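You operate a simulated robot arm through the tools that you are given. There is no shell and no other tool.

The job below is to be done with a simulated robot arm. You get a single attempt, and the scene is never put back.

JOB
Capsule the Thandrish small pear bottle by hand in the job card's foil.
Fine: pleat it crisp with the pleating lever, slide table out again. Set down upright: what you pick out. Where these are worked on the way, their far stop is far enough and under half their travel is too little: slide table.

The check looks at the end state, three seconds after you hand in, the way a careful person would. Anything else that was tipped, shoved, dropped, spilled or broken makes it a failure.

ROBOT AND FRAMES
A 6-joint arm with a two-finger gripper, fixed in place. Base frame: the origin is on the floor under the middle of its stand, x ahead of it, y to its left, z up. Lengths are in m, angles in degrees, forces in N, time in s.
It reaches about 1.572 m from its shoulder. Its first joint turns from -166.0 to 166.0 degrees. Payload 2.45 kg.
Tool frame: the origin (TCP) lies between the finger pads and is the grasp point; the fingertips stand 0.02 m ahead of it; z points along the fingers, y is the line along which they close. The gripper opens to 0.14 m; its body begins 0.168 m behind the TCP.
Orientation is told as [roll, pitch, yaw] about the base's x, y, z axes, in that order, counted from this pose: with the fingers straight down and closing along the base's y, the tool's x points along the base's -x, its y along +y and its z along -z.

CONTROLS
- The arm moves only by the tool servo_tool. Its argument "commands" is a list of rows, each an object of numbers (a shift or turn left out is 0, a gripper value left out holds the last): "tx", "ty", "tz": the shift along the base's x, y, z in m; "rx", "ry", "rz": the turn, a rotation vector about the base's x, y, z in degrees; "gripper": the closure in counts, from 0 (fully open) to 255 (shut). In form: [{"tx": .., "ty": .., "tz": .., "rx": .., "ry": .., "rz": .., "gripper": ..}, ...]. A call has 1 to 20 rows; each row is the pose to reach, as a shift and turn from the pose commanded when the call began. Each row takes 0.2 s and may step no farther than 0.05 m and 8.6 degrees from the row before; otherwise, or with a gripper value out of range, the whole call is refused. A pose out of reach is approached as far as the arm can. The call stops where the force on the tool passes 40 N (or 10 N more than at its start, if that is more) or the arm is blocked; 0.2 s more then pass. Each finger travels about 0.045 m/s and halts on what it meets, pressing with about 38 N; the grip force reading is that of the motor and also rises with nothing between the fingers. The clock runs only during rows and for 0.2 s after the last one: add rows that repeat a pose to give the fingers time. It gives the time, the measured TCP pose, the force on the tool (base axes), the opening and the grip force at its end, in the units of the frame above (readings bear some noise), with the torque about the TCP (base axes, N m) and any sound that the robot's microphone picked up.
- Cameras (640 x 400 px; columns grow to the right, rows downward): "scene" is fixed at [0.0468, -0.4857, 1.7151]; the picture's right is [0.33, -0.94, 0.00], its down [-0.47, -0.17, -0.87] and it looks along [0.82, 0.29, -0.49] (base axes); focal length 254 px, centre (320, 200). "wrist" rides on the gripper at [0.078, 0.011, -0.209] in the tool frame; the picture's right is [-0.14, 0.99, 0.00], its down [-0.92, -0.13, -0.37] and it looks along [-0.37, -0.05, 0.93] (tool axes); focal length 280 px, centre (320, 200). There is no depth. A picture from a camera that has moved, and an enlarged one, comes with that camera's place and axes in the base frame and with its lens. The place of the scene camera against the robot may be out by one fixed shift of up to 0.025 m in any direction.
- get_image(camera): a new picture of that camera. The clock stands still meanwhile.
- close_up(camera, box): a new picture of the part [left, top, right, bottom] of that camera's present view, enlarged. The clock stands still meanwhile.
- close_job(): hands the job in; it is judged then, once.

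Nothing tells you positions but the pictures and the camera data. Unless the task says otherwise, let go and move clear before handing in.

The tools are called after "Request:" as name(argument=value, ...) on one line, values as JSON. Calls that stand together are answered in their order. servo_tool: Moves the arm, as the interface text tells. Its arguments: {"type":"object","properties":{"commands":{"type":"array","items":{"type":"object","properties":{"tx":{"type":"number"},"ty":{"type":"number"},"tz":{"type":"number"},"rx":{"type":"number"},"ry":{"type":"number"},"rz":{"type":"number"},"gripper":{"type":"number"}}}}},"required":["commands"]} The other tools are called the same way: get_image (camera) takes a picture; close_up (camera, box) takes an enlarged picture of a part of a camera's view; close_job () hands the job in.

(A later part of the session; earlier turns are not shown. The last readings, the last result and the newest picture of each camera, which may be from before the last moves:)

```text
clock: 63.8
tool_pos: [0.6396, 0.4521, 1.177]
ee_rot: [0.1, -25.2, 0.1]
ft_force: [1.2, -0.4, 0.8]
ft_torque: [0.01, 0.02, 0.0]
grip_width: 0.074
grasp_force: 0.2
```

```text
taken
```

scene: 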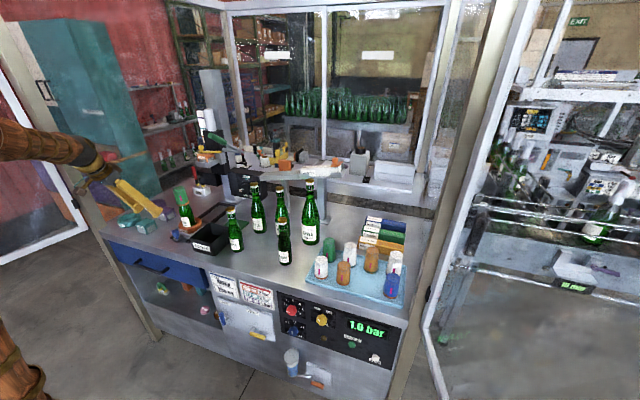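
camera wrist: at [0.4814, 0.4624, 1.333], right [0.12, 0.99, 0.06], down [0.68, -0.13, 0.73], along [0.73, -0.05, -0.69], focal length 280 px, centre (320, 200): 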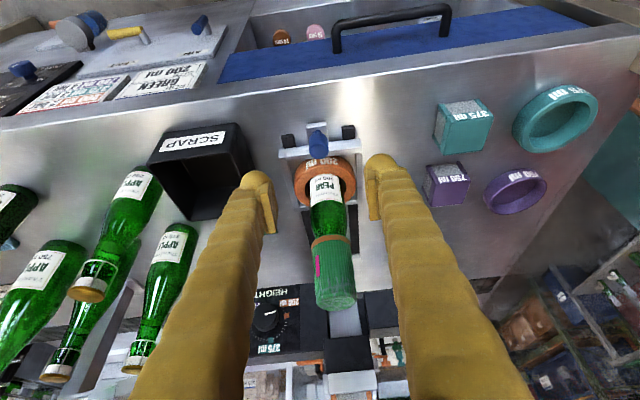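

Request:
close_up(camera="wrist", box=[250, 100, 390, 330])

Request:
close_up(camera="wrist", box=[270, 110, 370, 190])

Request:
close_up(camera="scene", box=[150, 180, 230, 250])

```text
1.74 times, centred on (320, 215) of wrist
camera zoom: at [0.4814, 0.4624, 1.333], right [0.12, 0.99, 0.06], down [0.68, -0.13, 0.73], along [0.73, -0.05, -0.69], focal length 488 px, centre (320, 174)
```

zoom: 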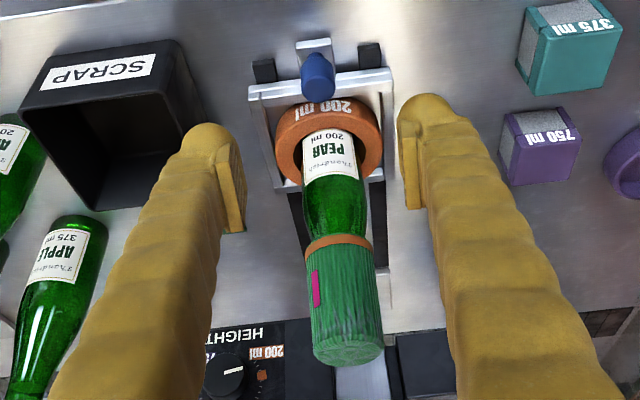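

```text
5.00 times, centred on (320, 150) of wrist
camera zoom: at [0.4814, 0.4624, 1.333], right [0.12, 0.99, 0.06], down [0.68, -0.13, 0.73], along [0.73, -0.05, -0.69], focal length 1402 px, centre (320, 450)
```

zoom: 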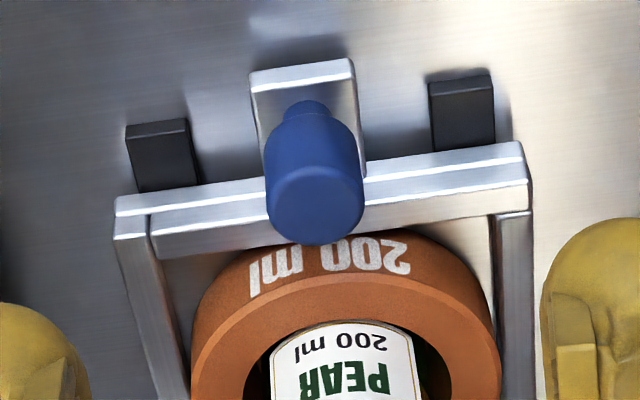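

```text
5.71 times, centred on (190, 215) of scene
camera zoom: at [0.0468, -0.4857, 1.7151], right [0.33, -0.94, 0.0], down [-0.47, -0.17, -0.87], along [0.82, 0.29, -0.49], focal length 1449 px, centre (1063, 114)
```

zoom: 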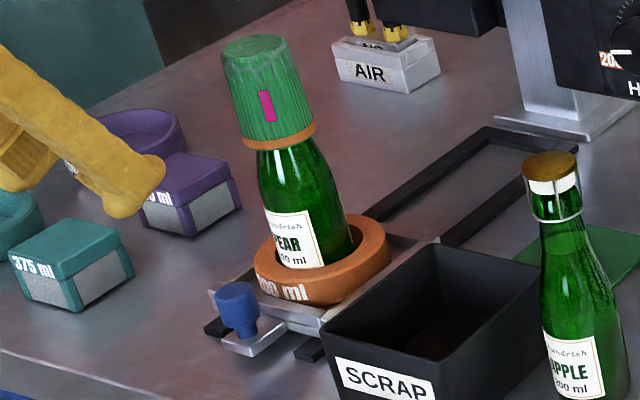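

The blue knob head is ~28 mm wide, top z ≈ 1.014 at (0.721, 0.449). Approaching it with the tilted open gripper.

Request:
servo_tool(commands=[{"tx": 0.019, "ty": -0.001, "tz": -0.039}, {"tx": 0.038, "ty": -0.002, "tz": -0.078}, {"tx": 0.056, "ty": -0.0026, "tz": -0.117}, {"tx": 0.065, "ty": -0.0026, "tz": -0.135}, {"tx": 0.065, "ty": -0.0026, "tz": -0.135}])

Request:
get_image(camera="wrist")

Request:
close_up(camera="scene", box=[140, 160, 230, 250])

```text
clock: 65.0
tool_pos: [0.7043, 0.4439, 1.0427]
ee_rot: [0.1, -25.2, 0.0]
ft_force: [0.0, 0.0, 0.7]
ft_torque: [0.03, 0.03, -0.01]
grip_width: 0.0741
grasp_force: 0.1
```

```text
taken
camera wrist: at [0.5458, 0.4554, 1.1991], right [0.12, 0.99, 0.06], down [0.68, -0.13, 0.72], along [0.73, -0.05, -0.69], focal length 280 px, centre (320, 200)
```

wrist: 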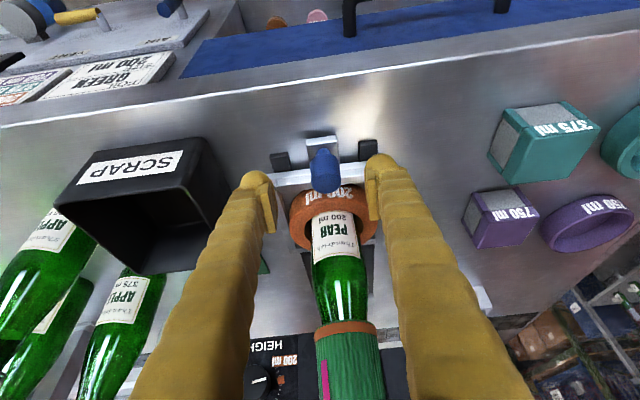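

```text
4.44 times, centred on (185, 205) of scene
camera zoom: at [0.0468, -0.4857, 1.7151], right [0.33, -0.94, 0.0], down [-0.47, -0.17, -0.87], along [0.82, 0.29, -0.49], focal length 1127 px, centre (920, 178)
```

zoom: 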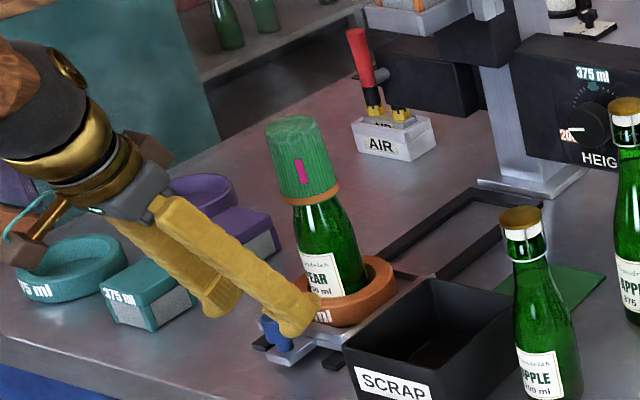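

Request:
servo_tool(commands=[{"tx": 0.004, "ty": 0.005, "tz": -0.01}, {"tx": 0.01, "ty": 0.005, "tz": -0.022}, {"tx": 0.0167, "ty": 0.005, "tz": -0.0367}, {"tx": 0.0167, "ty": 0.005, "tz": -0.0367}, {"tx": 0.0167, "ty": 0.005, "tz": -0.0367}])

Request:
get_image(camera="wrist")

Request:
close_up(camera="wrist", box=[240, 120, 400, 240])

Request:
close_up(camera="scene", box=[150, 190, 220, 260])

```text
clock: 66.2
tool_pos: [0.7211, 0.4507, 1.0058]
ee_rot: [0.1, -25.2, 0.0]
ft_force: [-0.6, 0.2, 0.1]
ft_torque: [0.0, 0.0, 0.01]
grip_width: 0.0742
grasp_force: 0.1
```

```text
taken
camera wrist: at [0.5628, 0.4624, 1.1622], right [0.12, 0.99, 0.06], down [0.68, -0.13, 0.72], along [0.73, -0.05, -0.69], focal length 280 px, centre (320, 200)
```

wrist: 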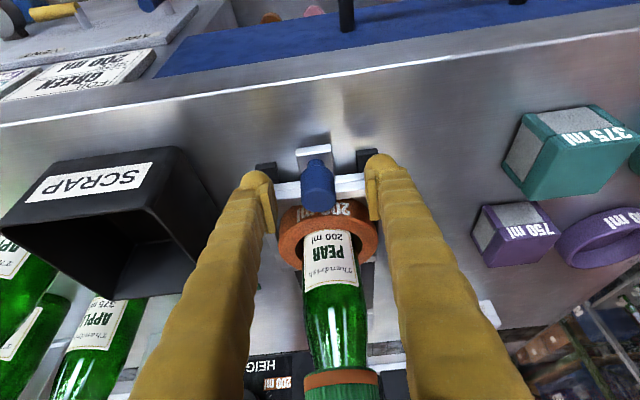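

```text
3.33 times, centred on (320, 180) of wrist
camera zoom: at [0.5628, 0.4624, 1.1622], right [0.12, 0.99, 0.06], down [0.68, -0.13, 0.72], along [0.73, -0.05, -0.69], focal length 935 px, centre (320, 267)
```

zoom: 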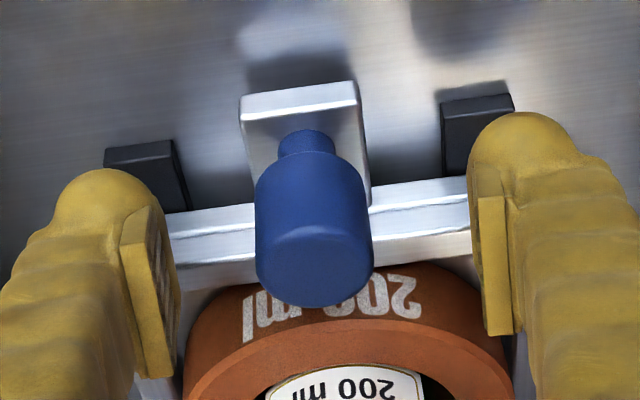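

```text
5.71 times, centred on (185, 225) of scene
camera zoom: at [0.0468, -0.4857, 1.7151], right [0.33, -0.94, 0.0], down [-0.47, -0.17, -0.87], along [0.82, 0.29, -0.49], focal length 1449 px, centre (1091, 57)
```

zoom: 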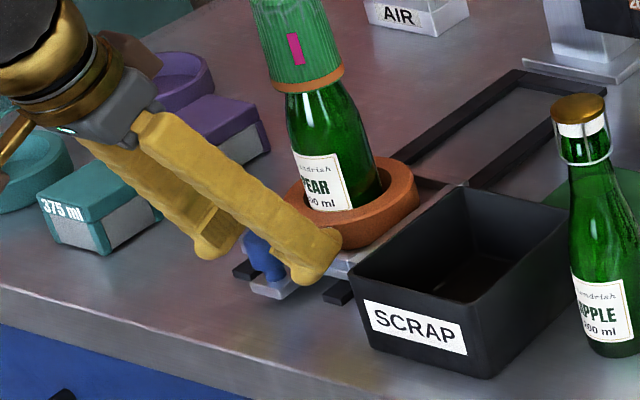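

Request:
servo_tool(commands=[{"ty": -0.001, "gripper": 140}, {"ty": -0.001, "gripper": 165}, {"ty": -0.001, "gripper": 190}, {"ty": -0.001, "gripper": 210}, {"ty": -0.001, "gripper": 225}, {"ty": -0.001, "gripper": 225}, {"ty": -0.001, "gripper": 225}, {"ty": -0.001, "gripper": 225}])

Request:
get_image(camera="wrist")

Request:
close_up(camera="wrist", box=[240, 120, 400, 240])

```text
clock: 68.0
tool_pos: [0.7217, 0.4505, 1.0058]
ee_rot: [0.0, -25.1, 0.0]
ft_force: [0.0, -27.5, 3.2]
ft_torque: [-0.29, -0.04, 0.07]
grip_width: 0.0264
grasp_force: 45.8
```

```text
taken
camera wrist: at [0.5627, 0.4614, 1.1626], right [0.12, 0.99, 0.06], down [0.68, -0.13, 0.72], along [0.73, -0.05, -0.69], focal length 280 px, centre (320, 200)
```

wrist: 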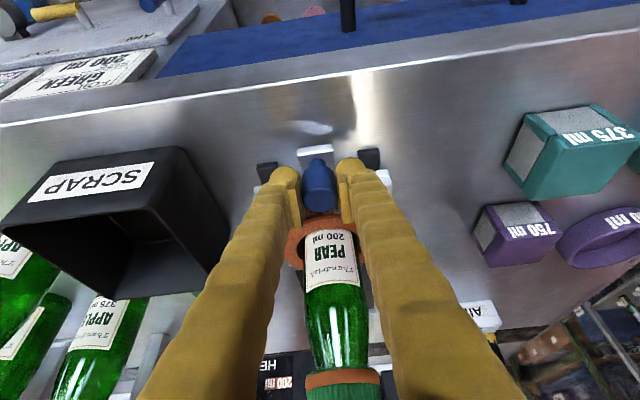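

```text
3.33 times, centred on (320, 180) of wrist
camera zoom: at [0.5627, 0.4614, 1.1626], right [0.12, 0.99, 0.06], down [0.68, -0.13, 0.72], along [0.73, -0.05, -0.69], focal length 935 px, centre (320, 267)
```

zoom: 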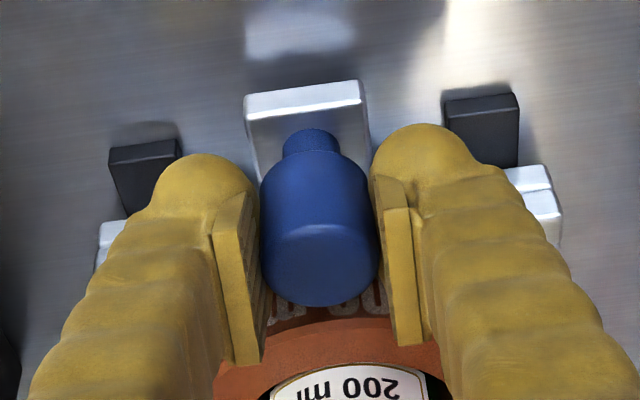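

Knob gripped (0.026 opening), but there is 27 N sideways because I'm slightly off-centre. I'll ease the wrist -y a bit to relieve that before pushing.

Request:
servo_tool(commands=[{"ty": -0.001}, {"ty": -0.001}])

```text
clock: 68.6
tool_pos: [0.7209, 0.4496, 1.0052]
ee_rot: [0.1, -25.3, 0.1]
ft_force: [-0.5, -15.4, 0.2]
ft_torque: [-0.15, 0.03, 0.0]
grip_width: 0.0265
grasp_force: 45.1
```

Request:
servo_tool(commands=[{"ty": -0.0012}, {"ty": -0.0012}])

```text
clock: 69.2
tool_pos: [0.7224, 0.4506, 1.0051]
ee_rot: [0.2, -25.2, 0.0]
ft_force: [-3.5, 6.8, 3.3]
ft_torque: [0.09, 0.1, -0.01]
grip_width: 0.0264
grasp_force: 45.1
```

Side load is gone. Now pushing the slide table in along +x in stages, watching the force.

Request:
servo_tool(commands=[{"tx": 0.01}, {"tx": 0.02}, {"tx": 0.035}, {"tx": 0.05}, {"tx": 0.05}])

Request:
get_image(camera="wrist")

Request:
close_up(camera="scene", box=[150, 120, 270, 260])

```text
clock: 70.3
tool_pos: [0.7699, 0.4506, 1.0062]
ee_rot: [0.1, -25.1, 0.1]
ft_force: [0.3, 6.8, -2.8]
ft_torque: [0.09, -0.06, 0.02]
grip_width: 0.0265
grasp_force: 45.4
stopped in row 5: the force on the tool passed its limit at 42 N (the readings are from after the stop); the commanded pose is now the measured one
```

```text
taken
camera wrist: at [0.6118, 0.4608, 1.1627], right [0.12, 0.99, 0.06], down [0.68, -0.13, 0.72], along [0.73, -0.05, -0.69], focal length 280 px, centre (320, 200)
```

wrist: 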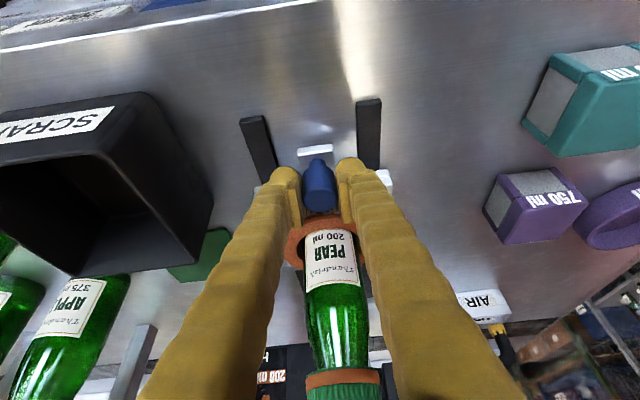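

```text
2.86 times, centred on (210, 190) of scene
camera zoom: at [0.0468, -0.4857, 1.7151], right [0.33, -0.94, 0.0], down [-0.47, -0.17, -0.87], along [0.82, 0.29, -0.49], focal length 725 px, centre (634, 229)
```

zoom: 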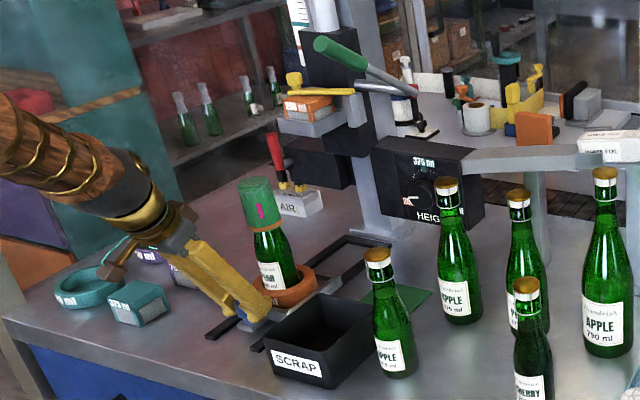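

The slide moved 5 cm; the stop was a brief spike. Continuing with smaller steps.

Request:
servo_tool(commands=[{"tx": 0.005}, {"tx": 0.012}, {"tx": 0.02}, {"tx": 0.028}, {"tx": 0.036}, {"tx": 0.044}, {"tx": 0.052}, {"tx": 0.06}, {"tx": 0.065}, {"tx": 0.068}])

Request:
get_image(camera="wrist")

Request:
close_up(camera="scene", box=[150, 120, 270, 260])

```text
clock: 72.5
tool_pos: [0.8381, 0.4497, 1.0053]
ee_rot: [0.1, -25.0, 0.0]
ft_force: [-0.2, -8.7, -6.1]
ft_torque: [-0.14, 0.22, -0.02]
grip_width: 0.0261
grasp_force: 45.4
```

```text
taken
camera wrist: at [0.6798, 0.4609, 1.1627], right [0.12, 0.99, 0.06], down [0.68, -0.13, 0.72], along [0.73, -0.05, -0.69], focal length 280 px, centre (320, 200)
```

wrist: 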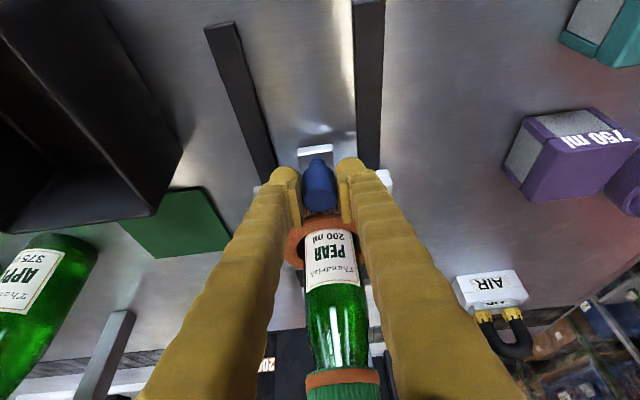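

```text
2.86 times, centred on (210, 190) of scene
camera zoom: at [0.0468, -0.4857, 1.7151], right [0.33, -0.94, 0.0], down [-0.47, -0.17, -0.87], along [0.82, 0.29, -0.49], focal length 725 px, centre (634, 229)
```

zoom: 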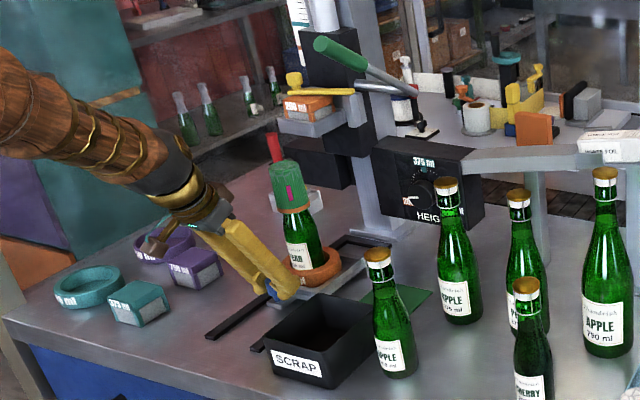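

Moving smoothly, capsule still on. Continuing toward the far stop.

Request:
servo_tool(commands=[{"tx": 0.005}, {"tx": 0.012}, {"tx": 0.02}, {"tx": 0.028}, {"tx": 0.036}, {"tx": 0.042}, {"tx": 0.045}, {"tx": 0.045}])

Request:
get_image(camera="wrist")

Request:
close_up(camera="scene", box=[170, 110, 270, 240])

```text
clock: 74.3
tool_pos: [0.8842, 0.4505, 1.0066]
ee_rot: [0.1, -25.2, 0.1]
ft_force: [1.3, 7.8, -18.6]
ft_torque: [0.1, 0.08, -0.02]
grip_width: 0.0261
grasp_force: 45.0
```

```text
taken
camera wrist: at [0.7264, 0.4608, 1.1629], right [0.12, 0.99, 0.06], down [0.68, -0.13, 0.72], along [0.73, -0.05, -0.69], focal length 280 px, centre (320, 200)
```

wrist: 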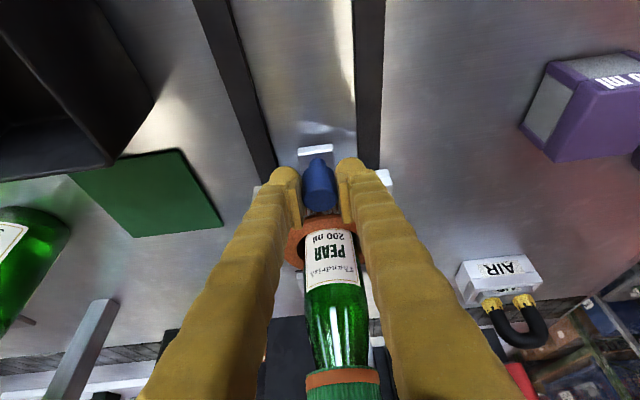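

```text
3.08 times, centred on (220, 175) of scene
camera zoom: at [0.0468, -0.4857, 1.7151], right [0.33, -0.94, 0.0], down [-0.47, -0.17, -0.87], along [0.82, 0.29, -0.49], focal length 780 px, centre (628, 277)
```

zoom: 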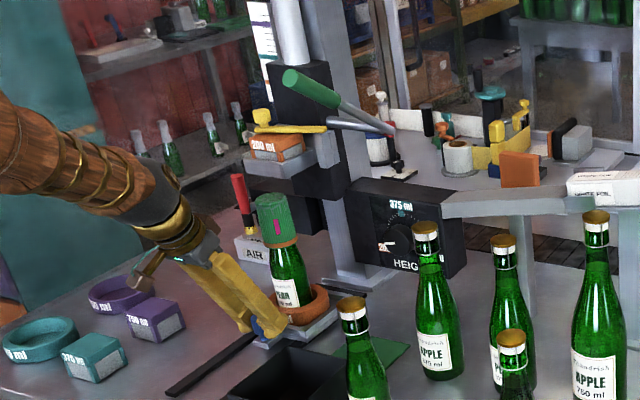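

Request:
servo_tool(commands=[{"tz": -0.0015}, {"tx": 0.005, "tz": -0.0015}, {"tx": 0.012, "tz": -0.0015}, {"tx": 0.02, "tz": -0.0015}, {"tx": 0.028, "tz": -0.0015}, {"tx": 0.034, "tz": -0.0015}, {"tx": 0.034, "tz": -0.0015}])

Request:
close_up(camera="scene", box=[170, 110, 270, 240])

Request:
get_image(camera="wrist")

```text
clock: 75.9
tool_pos: [0.9185, 0.4492, 1.0066]
ee_rot: [0.2, -25.3, 0.0]
ft_force: [4.3, 17.7, 33.7]
ft_torque: [0.29, -0.21, -0.04]
grip_width: 0.0263
grasp_force: 45.3
```

```text
3.08 times, centred on (220, 175) of scene
camera zoom: at [0.0468, -0.4857, 1.7151], right [0.33, -0.94, 0.0], down [-0.47, -0.17, -0.87], along [0.82, 0.29, -0.49], focal length 780 px, centre (628, 277)
```

zoom: 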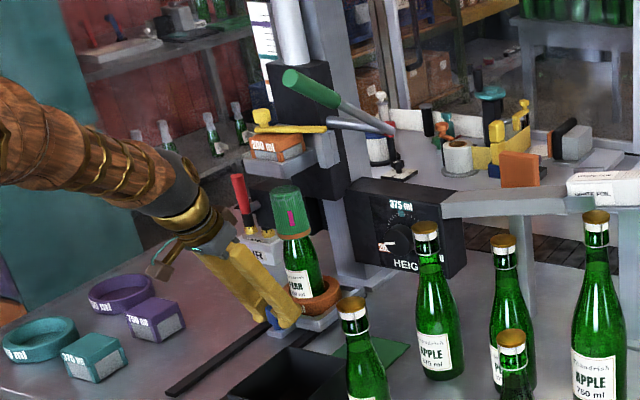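

```text
taken
camera wrist: at [0.7596, 0.4605, 1.1624], right [0.12, 0.99, 0.06], down [0.68, -0.13, 0.73], along [0.73, -0.05, -0.68], focal length 280 px, centre (320, 200)
```

wrist: 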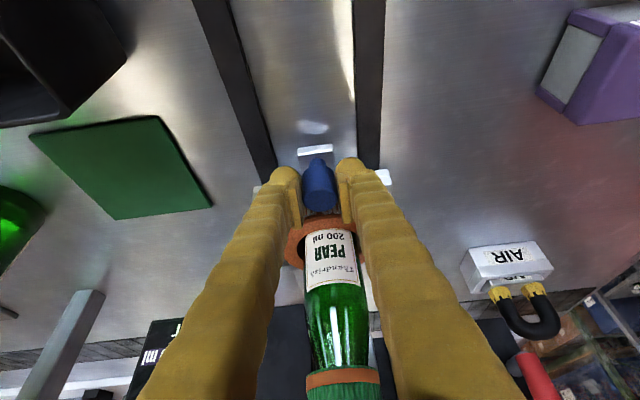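

Request:
servo_tool(commands=[{"tz": 0.001, "ty": 0.0007}, {"tz": 0.0015, "ty": 0.0007}])

Request:
servo_tool(commands=[{"tx": 0.003}, {"tx": 0.006}, {"tx": 0.01}, {"tx": 0.01}])

```text
clock: 76.5
tool_pos: [0.9158, 0.4505, 1.0063]
ee_rot: [0.1, -25.0, 0.0]
ft_force: [5.0, 4.4, 19.1]
ft_torque: [0.08, -0.19, -0.01]
grip_width: 0.0266
grasp_force: 44.2
```

```text
clock: 77.5
tool_pos: [0.9276, 0.4508, 1.0045]
ee_rot: [0.1, -25.0, -0.1]
ft_force: [-17.9, -9.8, -8.5]
ft_torque: [-0.12, 0.27, 0.03]
grip_width: 0.0262
grasp_force: 44.6
```

Request:
servo_tool(commands=[{"tx": 0.002}, {"tx": 0.004}, {"tx": 0.006}, {"tx": 0.006}])

Request:
close_up(camera="scene", box=[170, 110, 270, 240])

Request:
get_image(camera="wrist")

```text
clock: 78.5
tool_pos: [0.9351, 0.4508, 1.0055]
ee_rot: [0.1, -25.2, 0.0]
ft_force: [-7.4, -28.0, 0.9]
ft_torque: [-0.39, 0.19, 0.29]
grip_width: 0.0236
grasp_force: 45.6
```

```text
3.08 times, centred on (220, 175) of scene
camera zoom: at [0.0468, -0.4857, 1.7151], right [0.33, -0.94, 0.0], down [-0.47, -0.17, -0.87], along [0.82, 0.29, -0.49], focal length 780 px, centre (628, 277)
```

zoom: 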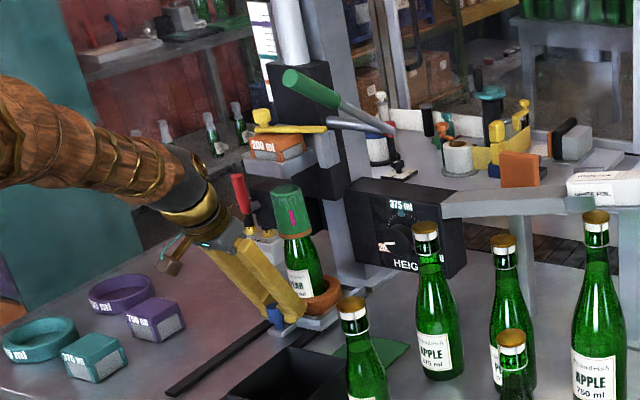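

```text
taken
camera wrist: at [0.7756, 0.4611, 1.1625], right [0.12, 0.99, 0.06], down [0.68, -0.13, 0.72], along [0.73, -0.05, -0.69], focal length 280 px, centre (320, 200)
```

wrist: 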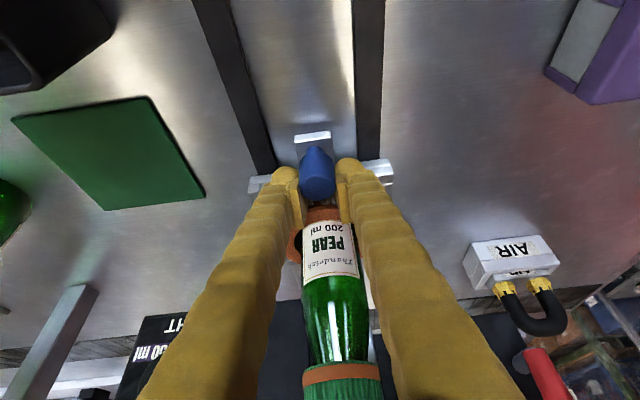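

The knob stopped advancing and the fingers slipped slightly forward over it: the slide table is at its far stop (bottle now near x 1.01 under the head). Releasing the knob and backing away.

Request:
servo_tool(commands=[{"gripper": 200}, {"gripper": 170}, {"gripper": 140}, {"gripper": 120}, {"gripper": 120}, {"gripper": 120}])

Request:
close_up(camera="wrist", box=[240, 100, 400, 400])

```text
clock: 79.9
tool_pos: [0.9345, 0.4512, 1.0053]
ee_rot: [0.1, -25.1, 0.0]
ft_force: [-0.5, -0.5, 0.0]
ft_torque: [-0.01, 0.03, -0.02]
grip_width: 0.0741
grasp_force: 0.1
```

```text
1.33 times, centred on (320, 250) of wrist
camera zoom: at [0.7753, 0.4618, 1.1619], right [0.12, 0.99, 0.06], down [0.68, -0.13, 0.72], along [0.73, -0.05, -0.69], focal length 374 px, centre (320, 133)
```

zoom: 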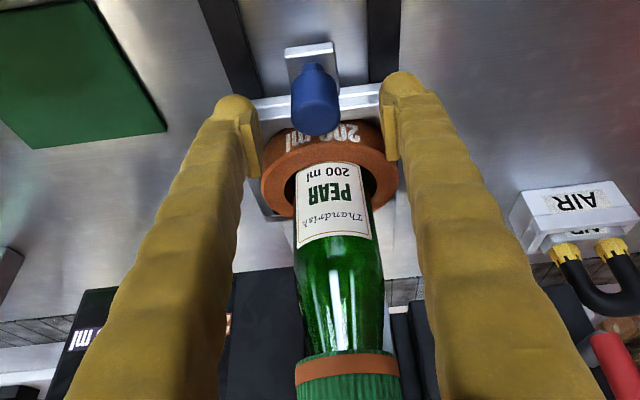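

Request:
servo_tool(commands=[{"tx": -0.01, "tz": 0.025}, {"tx": -0.025, "tz": 0.055}, {"tx": -0.055, "tz": 0.085}, {"tx": -0.095, "tz": 0.11}, {"tx": -0.135, "tz": 0.135}, {"tx": -0.175, "tz": 0.16}, {"tx": -0.215, "tz": 0.185, "ry": -3}, {"tx": -0.245, "tz": 0.22, "ry": -6, "ty": -0.01, "gripper": 60}, {"tx": -0.265, "tz": 0.26, "ry": -9, "ty": -0.025, "gripper": 20}, {"tx": -0.275, "tz": 0.3, "ry": -12, "ty": -0.045, "gripper": 0}, {"tx": -0.275, "tz": 0.34, "ry": -15, "ty": -0.07}, {"tx": -0.275, "tz": 0.38, "ry": -15, "ty": -0.095}, {"tx": -0.275, "tz": 0.41, "ry": -15, "ty": -0.12}, {"tx": -0.275, "tz": 0.43, "ry": -15, "ty": -0.145}, {"tx": -0.275, "tz": 0.43, "ry": -15, "ty": -0.15}, {"tx": -0.275, "tz": 0.43, "ry": -15, "ty": -0.15}])

Request:
get_image(camera="wrist")

Request:
close_up(camera="scene", box=[170, 90, 280, 240])

```text
clock: 83.3
tool_pos: [0.6589, 0.2994, 1.4371]
ee_rot: [0.2, -40.0, 0.0]
ft_force: [0.1, -0.7, 0.3]
ft_torque: [0.0, 0.02, -0.01]
grip_width: 0.1401
grasp_force: 0.1
```

```text
taken
camera wrist: at [0.4653, 0.3107, 1.5466], right [0.1, 0.99, 0.09], down [0.47, -0.13, 0.88], along [0.88, -0.05, -0.48], focal length 280 px, centre (320, 200)
```

wrist: 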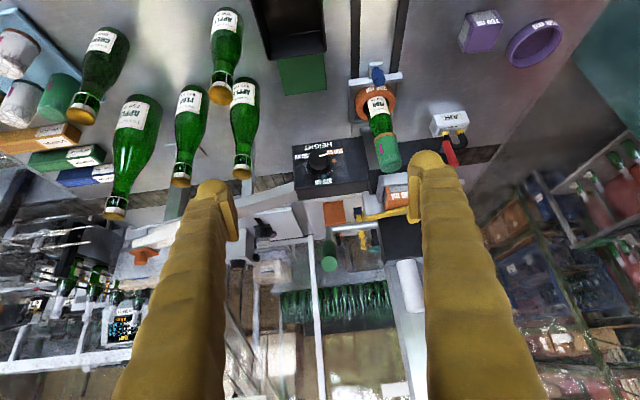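

```text
2.67 times, centred on (225, 165) of scene
camera zoom: at [0.0468, -0.4857, 1.7151], right [0.33, -0.94, 0.0], down [-0.47, -0.17, -0.87], along [0.82, 0.29, -0.49], focal length 676 px, centre (573, 293)
```

zoom: 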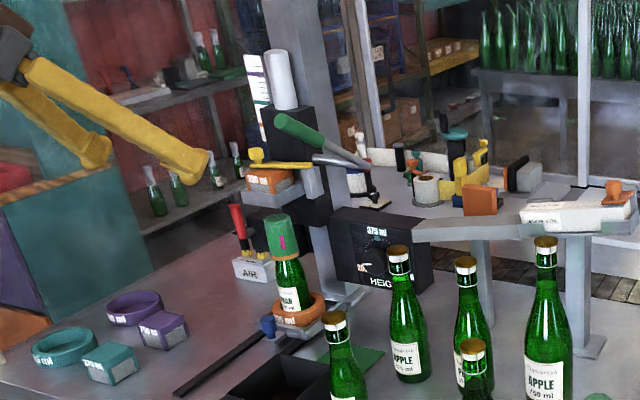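

Request:
close_up(camera="wrist", box=[270, 120, 430, 300])

Request:
close_up(camera="scene", box=[190, 120, 270, 220])

```text
2.22 times, centred on (350, 210) of wrist
camera zoom: at [0.4653, 0.3107, 1.5466], right [0.1, 0.99, 0.09], down [0.47, -0.13, 0.88], along [0.88, -0.05, -0.48], focal length 623 px, centre (253, 178)
```

zoom: 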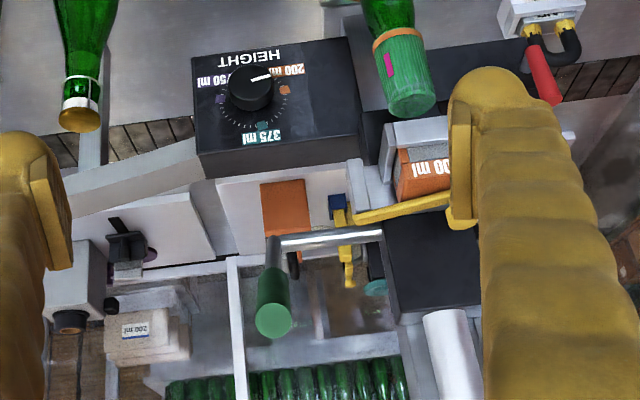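

```text
4.00 times, centred on (230, 170) of scene
camera zoom: at [0.0468, -0.4857, 1.7151], right [0.33, -0.94, 0.0], down [-0.47, -0.17, -0.87], along [0.82, 0.29, -0.49], focal length 1014 px, centre (680, 320)
```

zoom: 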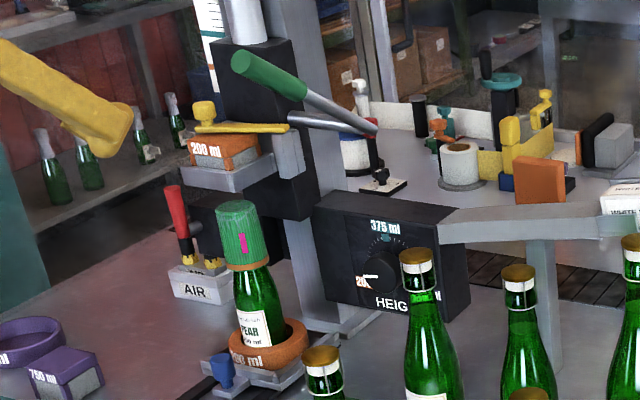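

The lever handle's free end is at about (0.914, 0.288, 1.424), pivot (1.106, 0.288, 1.286), handle ~27 mm thick; the height dial clearly reads 200 ml. I'll bring the gripper above the handle with a slight forward tilt.

Request:
servo_tool(commands=[{"tx": 0.038, "ty": -0.002, "tz": 0.018, "ry": 4, "gripper": 60}, {"tx": 0.076, "ty": -0.004, "tz": 0.036, "ry": 8, "gripper": 90}, {"tx": 0.114, "ty": -0.006, "tz": 0.054, "ry": 12, "gripper": 105}, {"tx": 0.152, "ty": -0.008, "tz": 0.07, "ry": 16, "gripper": 105}, {"tx": 0.19, "ty": -0.011, "tz": 0.085, "ry": 20, "gripper": 105}, {"tx": 0.19, "ty": -0.011, "tz": 0.085, "ry": 20, "gripper": 105}, {"tx": 0.19, "ty": -0.011, "tz": 0.085, "ry": 20, "gripper": 105}])

Request:
get_image(camera="wrist")

Request:
close_up(camera="scene", box=[170, 70, 290, 220])

```text
clock: 84.9
tool_pos: [0.8526, 0.2891, 1.5209]
ee_rot: [0.2, -20.1, 0.0]
ft_force: [0.2, 0.7, 0.0]
ft_torque: [0.02, 0.04, -0.01]
grip_width: 0.0823
grasp_force: 0.0
```

```text
taken
camera wrist: at [0.7083, 0.3006, 1.6914], right [0.13, 0.99, 0.05], down [0.74, -0.13, 0.66], along [0.66, -0.05, -0.75], focal length 280 px, centre (320, 200)
```

wrist: 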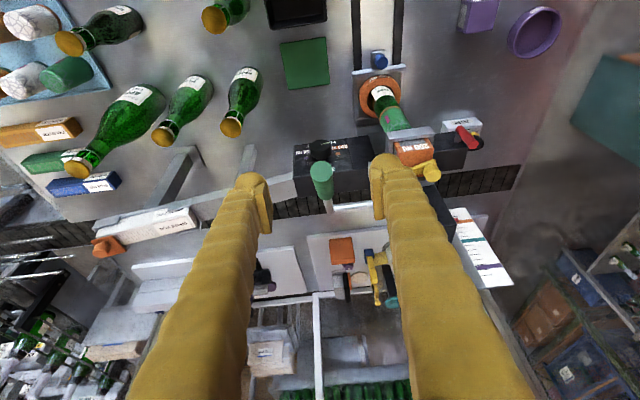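

```text
2.67 times, centred on (230, 145) of scene
camera zoom: at [0.0468, -0.4857, 1.7151], right [0.33, -0.94, 0.0], down [-0.47, -0.17, -0.87], along [0.82, 0.29, -0.49], focal length 676 px, centre (560, 347)
```

zoom: 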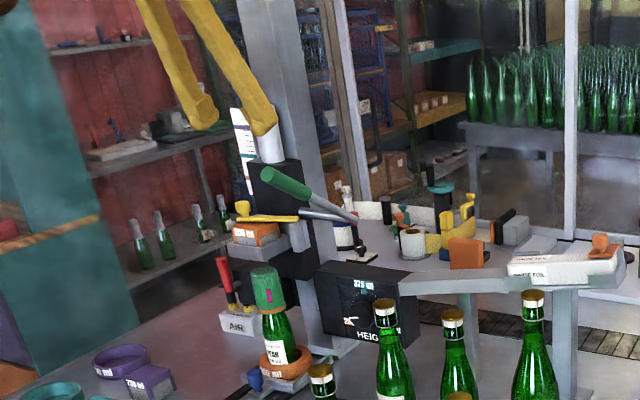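

Request:
close_up(camera="wrist", box=[260, 120, 400, 240])

```text
3.33 times, centred on (330, 180) of wrist
camera zoom: at [0.7083, 0.3006, 1.6914], right [0.13, 0.99, 0.05], down [0.74, -0.13, 0.66], along [0.66, -0.05, -0.75], focal length 935 px, centre (287, 267)
```

zoom: 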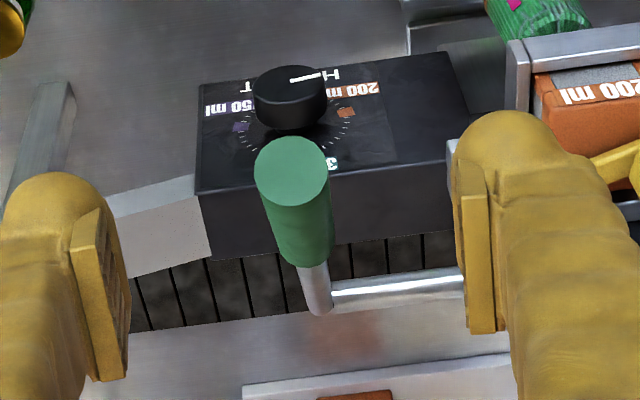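

Handle end refined to (0.900, 0.289, 1.427), pivot (1.102, 0.2885, 1.286). Lowering the fingers astride the green grip.

Request:
servo_tool(commands=[{"tx": 0.03, "tz": -0.03}, {"tx": 0.061, "tz": -0.061}, {"tx": 0.068, "tz": -0.08}, {"tx": 0.075, "tz": -0.1}, {"tx": 0.0813, "tz": -0.1176}, {"tx": 0.0813, "tz": -0.1176}, {"tx": 0.0813, "tz": -0.1176}])

Request:
get_image(camera="wrist")

Request:
close_up(camera="wrist", box=[240, 120, 400, 280])

Request:
close_up(camera="scene", box=[180, 90, 280, 210])

```text
clock: 86.5
tool_pos: [0.9323, 0.29, 1.4044]
ee_rot: [0.1, -20.1, -0.1]
ft_force: [0.4, -0.4, -0.2]
ft_torque: [0.0, 0.04, 0.03]
grip_width: 0.0823
grasp_force: 0.0
```

```text
taken
camera wrist: at [0.7867, 0.3012, 1.5753], right [0.13, 0.99, 0.05], down [0.74, -0.13, 0.66], along [0.66, -0.05, -0.75], focal length 280 px, centre (320, 200)
```

wrist: 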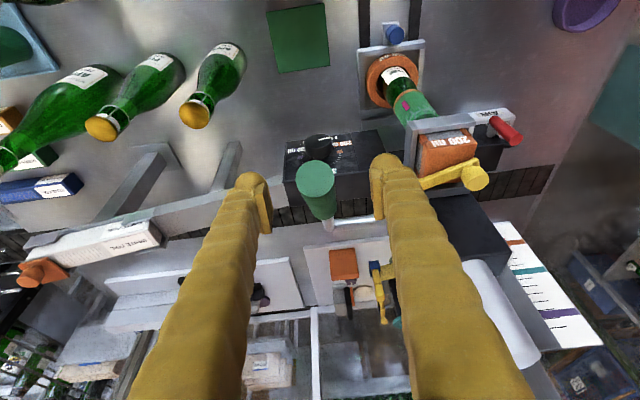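

```text
2.50 times, centred on (320, 200) of wrist
camera zoom: at [0.7867, 0.3012, 1.5753], right [0.13, 0.99, 0.05], down [0.74, -0.13, 0.66], along [0.66, -0.05, -0.75], focal length 701 px, centre (320, 200)
```

zoom: 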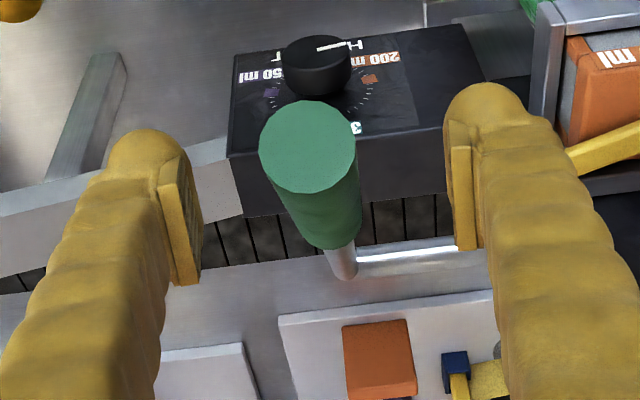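

```text
3.33 times, centred on (230, 150) of scene
camera zoom: at [0.0468, -0.4857, 1.7151], right [0.33, -0.94, 0.0], down [-0.47, -0.17, -0.87], along [0.82, 0.29, -0.49], focal length 845 px, centre (620, 367)
```

zoom: 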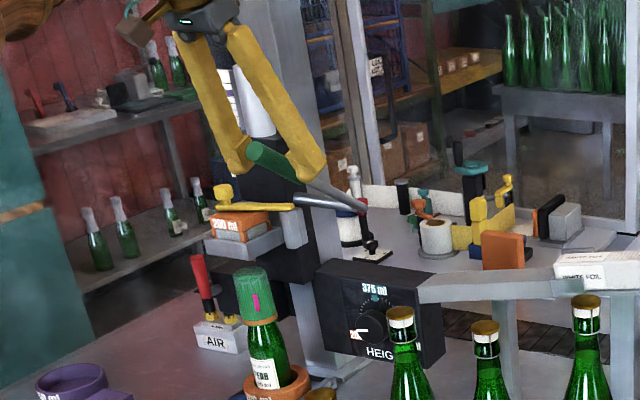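

Request:
servo_tool(commands=[{"gripper": 130}, {"gripper": 155}, {"gripper": 180}, {"gripper": 205}, {"gripper": 225}, {"gripper": 225}, {"gripper": 225}, {"gripper": 225}])

Request:
close_up(camera="wrist", box=[240, 120, 400, 280])

```text
clock: 88.3
tool_pos: [0.9308, 0.2898, 1.4052]
ee_rot: [0.2, -20.1, 0.0]
ft_force: [-0.9, -4.6, -1.1]
ft_torque: [-0.03, 0.03, -0.04]
grip_width: 0.0245
grasp_force: 45.0
```

```text
2.50 times, centred on (320, 200) of wrist
camera zoom: at [0.7867, 0.3009, 1.5754], right [0.13, 0.99, 0.05], down [0.74, -0.13, 0.66], along [0.66, -0.05, -0.75], focal length 701 px, centre (320, 200)
```

zoom: 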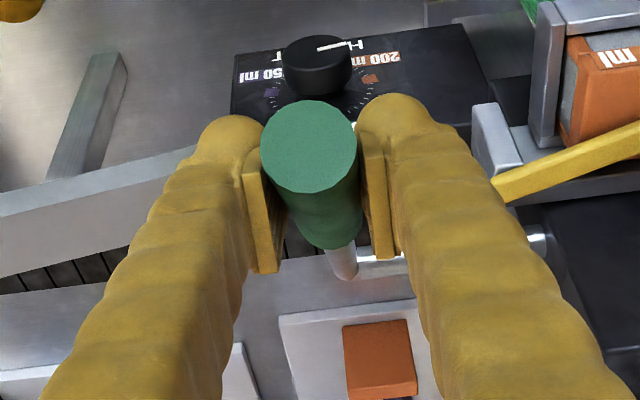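

Handle gripped squarely. Now drawing the lever down along its arc, first third.

Request:
servo_tool(commands=[{"tx": -0.0047, "tz": -0.0073, "ry": -1}, {"tx": -0.0094, "tz": -0.0147, "ry": -2}, {"tx": -0.0178, "tz": -0.0309, "ry": -4}, {"tx": -0.0247, "tz": -0.0477, "ry": -6}, {"tx": -0.0247, "tz": -0.0477, "ry": -6}])

Request:
get_image(camera="wrist")

Request:
close_up(camera="scene", box=[180, 90, 280, 210])

```text
clock: 89.5
tool_pos: [0.9062, 0.2906, 1.3556]
ee_rot: [0.2, -26.1, 0.1]
ft_force: [12.4, 31.8, 3.2]
ft_torque: [0.24, -0.98, 0.33]
grip_width: 0.0246
grasp_force: 44.9
```

```text
taken
camera wrist: at [0.744, 0.3004, 1.509], right [0.12, 0.99, 0.06], down [0.66, -0.13, 0.74], along [0.74, -0.05, -0.67], focal length 280 px, centre (320, 200)
```

wrist: 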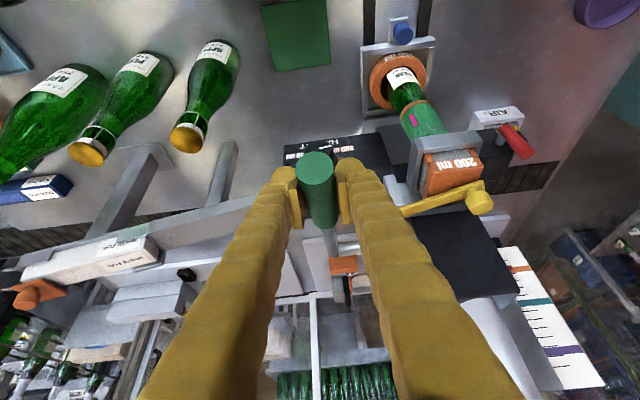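

```text
3.33 times, centred on (230, 150) of scene
camera zoom: at [0.0468, -0.4857, 1.7151], right [0.33, -0.94, 0.0], down [-0.47, -0.17, -0.87], along [0.82, 0.29, -0.49], focal length 845 px, centre (620, 367)
```

zoom: 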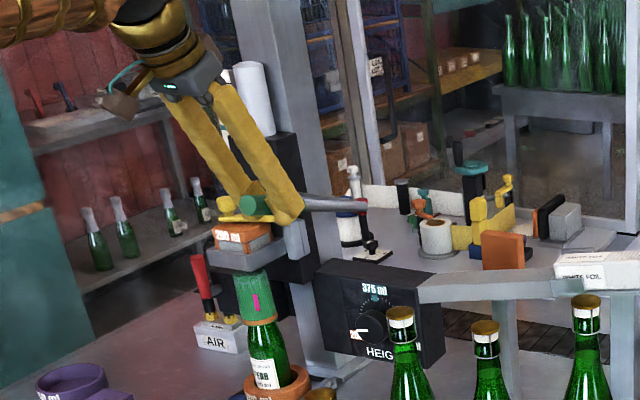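

The lever is moving and the head is coming down. I'll relieve a 32 N sideways load, then continue.

Request:
servo_tool(commands=[{"ty": 0.001}, {"ty": 0.0015}])

```text
clock: 90.1
tool_pos: [0.9059, 0.2887, 1.3561]
ee_rot: [0.2, -26.1, 0.0]
ft_force: [9.6, 17.8, -4.0]
ft_torque: [0.09, 0.6, 0.18]
grip_width: 0.0242
grasp_force: 45.3
```

Request:
servo_tool(commands=[{"tx": -0.0028, "ty": 0.0015, "tz": -0.0085, "ry": -1}, {"tx": -0.0055, "ty": 0.0015, "tz": -0.0173, "ry": -2}, {"tx": -0.0076, "ty": 0.0015, "tz": -0.026, "ry": -3}, {"tx": -0.0094, "ty": 0.0015, "tz": -0.035, "ry": -4}, {"tx": -0.0094, "ty": 0.0015, "tz": -0.035, "ry": -4}])

Request:
get_image(camera="wrist")

Request:
close_up(camera="scene", box=[180, 90, 280, 210])

```text
clock: 91.3
tool_pos: [0.8979, 0.291, 1.3214]
ee_rot: [0.0, -30.1, 0.0]
ft_force: [4.0, -35.3, 9.1]
ft_torque: [-0.23, -1.12, -0.45]
grip_width: 0.0241
grasp_force: 44.8
```

```text
taken
camera wrist: at [0.7247, 0.3013, 1.4633], right [0.12, 0.99, 0.07], down [0.61, -0.13, 0.78], along [0.78, -0.05, -0.62], focal length 280 px, centre (320, 200)
```

wrist: 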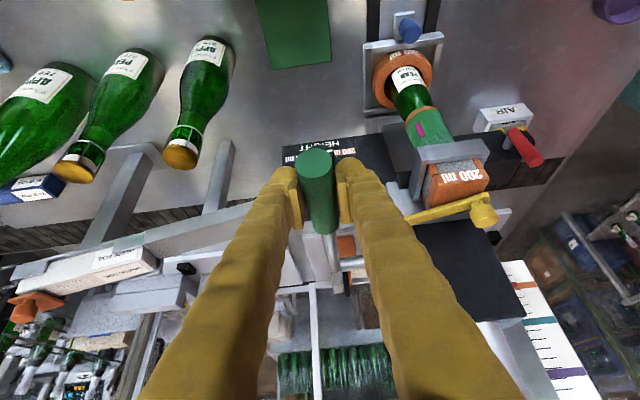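

```text
3.33 times, centred on (230, 150) of scene
camera zoom: at [0.0468, -0.4857, 1.7151], right [0.33, -0.94, 0.0], down [-0.47, -0.17, -0.87], along [0.82, 0.29, -0.49], focal length 845 px, centre (620, 367)
```

zoom: 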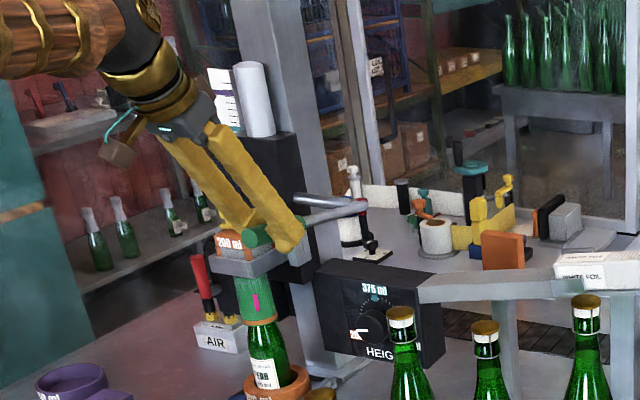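

Request:
servo_tool(commands=[{"ty": -0.0015}, {"ty": -0.002}])

```text
clock: 91.9
tool_pos: [0.8964, 0.2888, 1.3207]
ee_rot: [0.1, -30.1, 0.0]
ft_force: [9.0, -23.9, 4.8]
ft_torque: [-0.11, -0.67, -0.28]
grip_width: 0.0246
grasp_force: 44.8
```

Request:
servo_tool(commands=[{"ty": -0.002}, {"tx": -0.0014, "ty": -0.002, "tz": -0.009}, {"tx": -0.0024, "ty": -0.002, "tz": -0.018}, {"tx": -0.003, "ty": -0.002, "tz": -0.027}, {"tx": -0.0032, "ty": -0.002, "tz": -0.0362}, {"tx": -0.0032, "ty": -0.002, "tz": -0.0362}])

Request:
close_up(camera="scene", box=[180, 90, 280, 210])

Request:
get_image(camera="wrist")

```text
clock: 93.3
tool_pos: [0.8919, 0.2907, 1.2836]
ee_rot: [0.4, -30.1, 0.0]
ft_force: [3.0, 4.7, 2.0]
ft_torque: [0.03, 0.46, 0.03]
grip_width: 0.0243
grasp_force: 44.8
stopped in row 6: the force on the tool passed its limit at 41 N (the readings are from after the stop); the commanded pose is now the measured one
```

```text
3.33 times, centred on (230, 150) of scene
camera zoom: at [0.0468, -0.4857, 1.7151], right [0.33, -0.94, 0.0], down [-0.47, -0.17, -0.87], along [0.82, 0.29, -0.49], focal length 845 px, centre (620, 367)
```

zoom: 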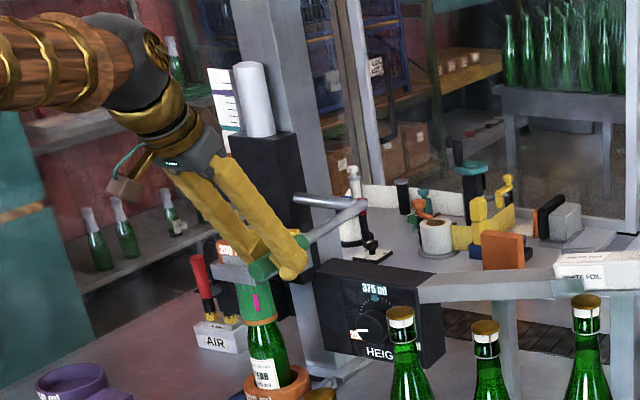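

```text
taken
camera wrist: at [0.7208, 0.3003, 1.426], right [0.12, 0.99, 0.07], down [0.61, -0.13, 0.78], along [0.78, -0.05, -0.62], focal length 280 px, centre (320, 200)
```

wrist: 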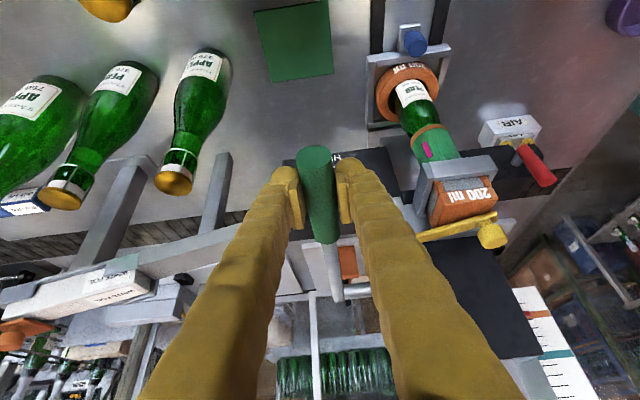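

Spike only; steady load is small. Lever is about horizontal. Continuing in finer steps.

Request:
servo_tool(commands=[{"tx": 0.0, "tz": -0.004}, {"tx": 0.0004, "tz": -0.01}, {"tx": 0.0008, "tz": -0.0158}, {"tx": 0.0018, "tz": -0.022}, {"tx": 0.0025, "tz": -0.028}, {"tx": 0.0032, "tz": -0.0338}, {"tx": 0.0032, "tz": -0.0338}])

Request:
close_up(camera="scene", box=[180, 90, 280, 210])

Request:
get_image(camera="wrist")

```text
clock: 94.9
tool_pos: [0.897, 0.2888, 1.2491]
ee_rot: [0.2, -30.2, 0.0]
ft_force: [4.0, 23.4, 7.4]
ft_torque: [0.05, -0.62, 0.36]
grip_width: 0.0238
grasp_force: 44.6
```

```text
3.33 times, centred on (230, 150) of scene
camera zoom: at [0.0468, -0.4857, 1.7151], right [0.33, -0.94, 0.0], down [-0.47, -0.17, -0.87], along [0.82, 0.29, -0.49], focal length 845 px, centre (620, 367)
```

zoom: 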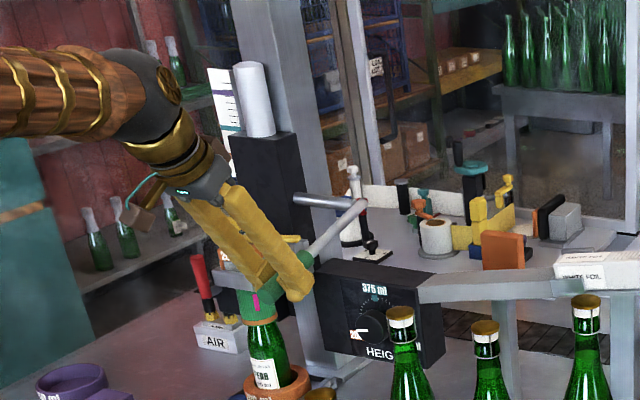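

```text
taken
camera wrist: at [0.7251, 0.3002, 1.3918], right [0.12, 0.99, 0.07], down [0.61, -0.13, 0.78], along [0.78, -0.05, -0.62], focal length 280 px, centre (320, 200)
```

wrist: 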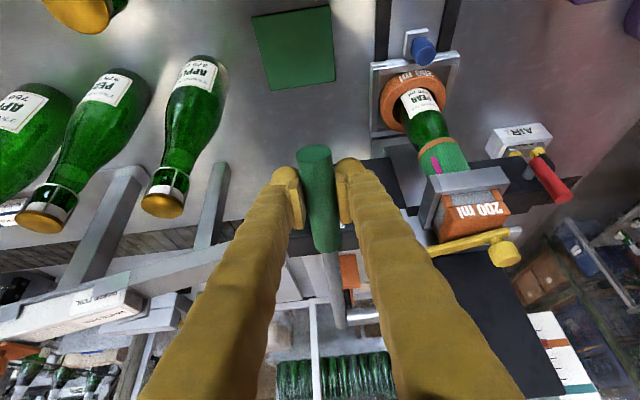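

Request:
servo_tool(commands=[{"ty": 0.0018}, {"tx": 0.001, "ty": 0.0018, "tz": -0.006}, {"tx": 0.0022, "ty": 0.0018, "tz": -0.012}, {"tx": 0.0039, "ty": 0.0018, "tz": -0.0177}, {"tx": 0.0055, "ty": 0.0018, "tz": -0.0235}, {"tx": 0.0075, "ty": 0.0018, "tz": -0.0295}, {"tx": 0.0094, "ty": 0.0018, "tz": -0.035}, {"tx": 0.0094, "ty": 0.0018, "tz": -0.035}])

Request:
close_up(camera="scene", box=[180, 90, 280, 210])

Request:
get_image(camera="wrist")

```text
clock: 96.7
tool_pos: [0.906, 0.291, 1.2159]
ee_rot: [0.2, -30.1, 0.1]
ft_force: [2.6, -16.5, 8.8]
ft_torque: [0.06, -0.65, -0.05]
grip_width: 0.0218
grasp_force: 44.4
```

```text
3.33 times, centred on (230, 150) of scene
camera zoom: at [0.0468, -0.4857, 1.7151], right [0.33, -0.94, 0.0], down [-0.47, -0.17, -0.87], along [0.82, 0.29, -0.49], focal length 845 px, centre (620, 367)
```

zoom: 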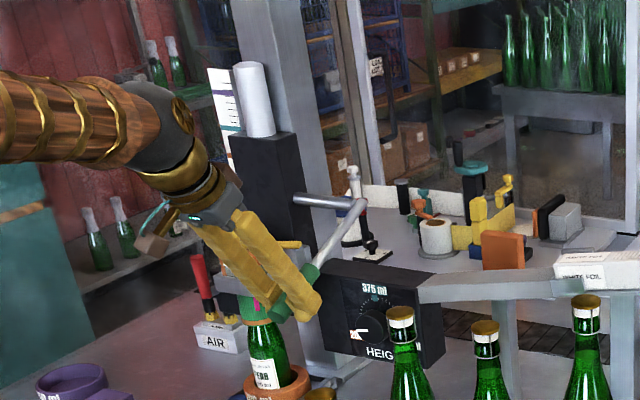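

```text
taken
camera wrist: at [0.7335, 0.3006, 1.3575], right [0.12, 0.99, 0.07], down [0.61, -0.13, 0.78], along [0.78, -0.05, -0.62], focal length 280 px, centre (320, 200)
```

wrist: 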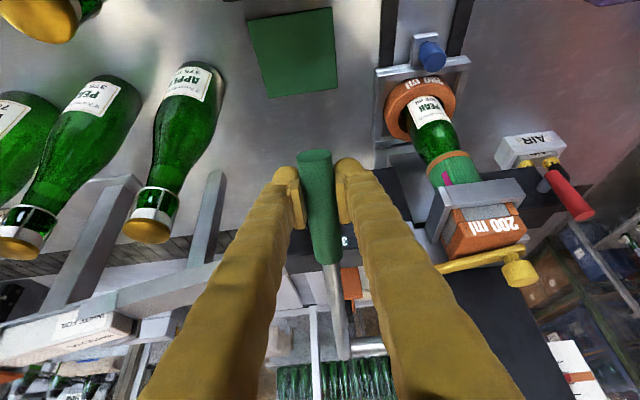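

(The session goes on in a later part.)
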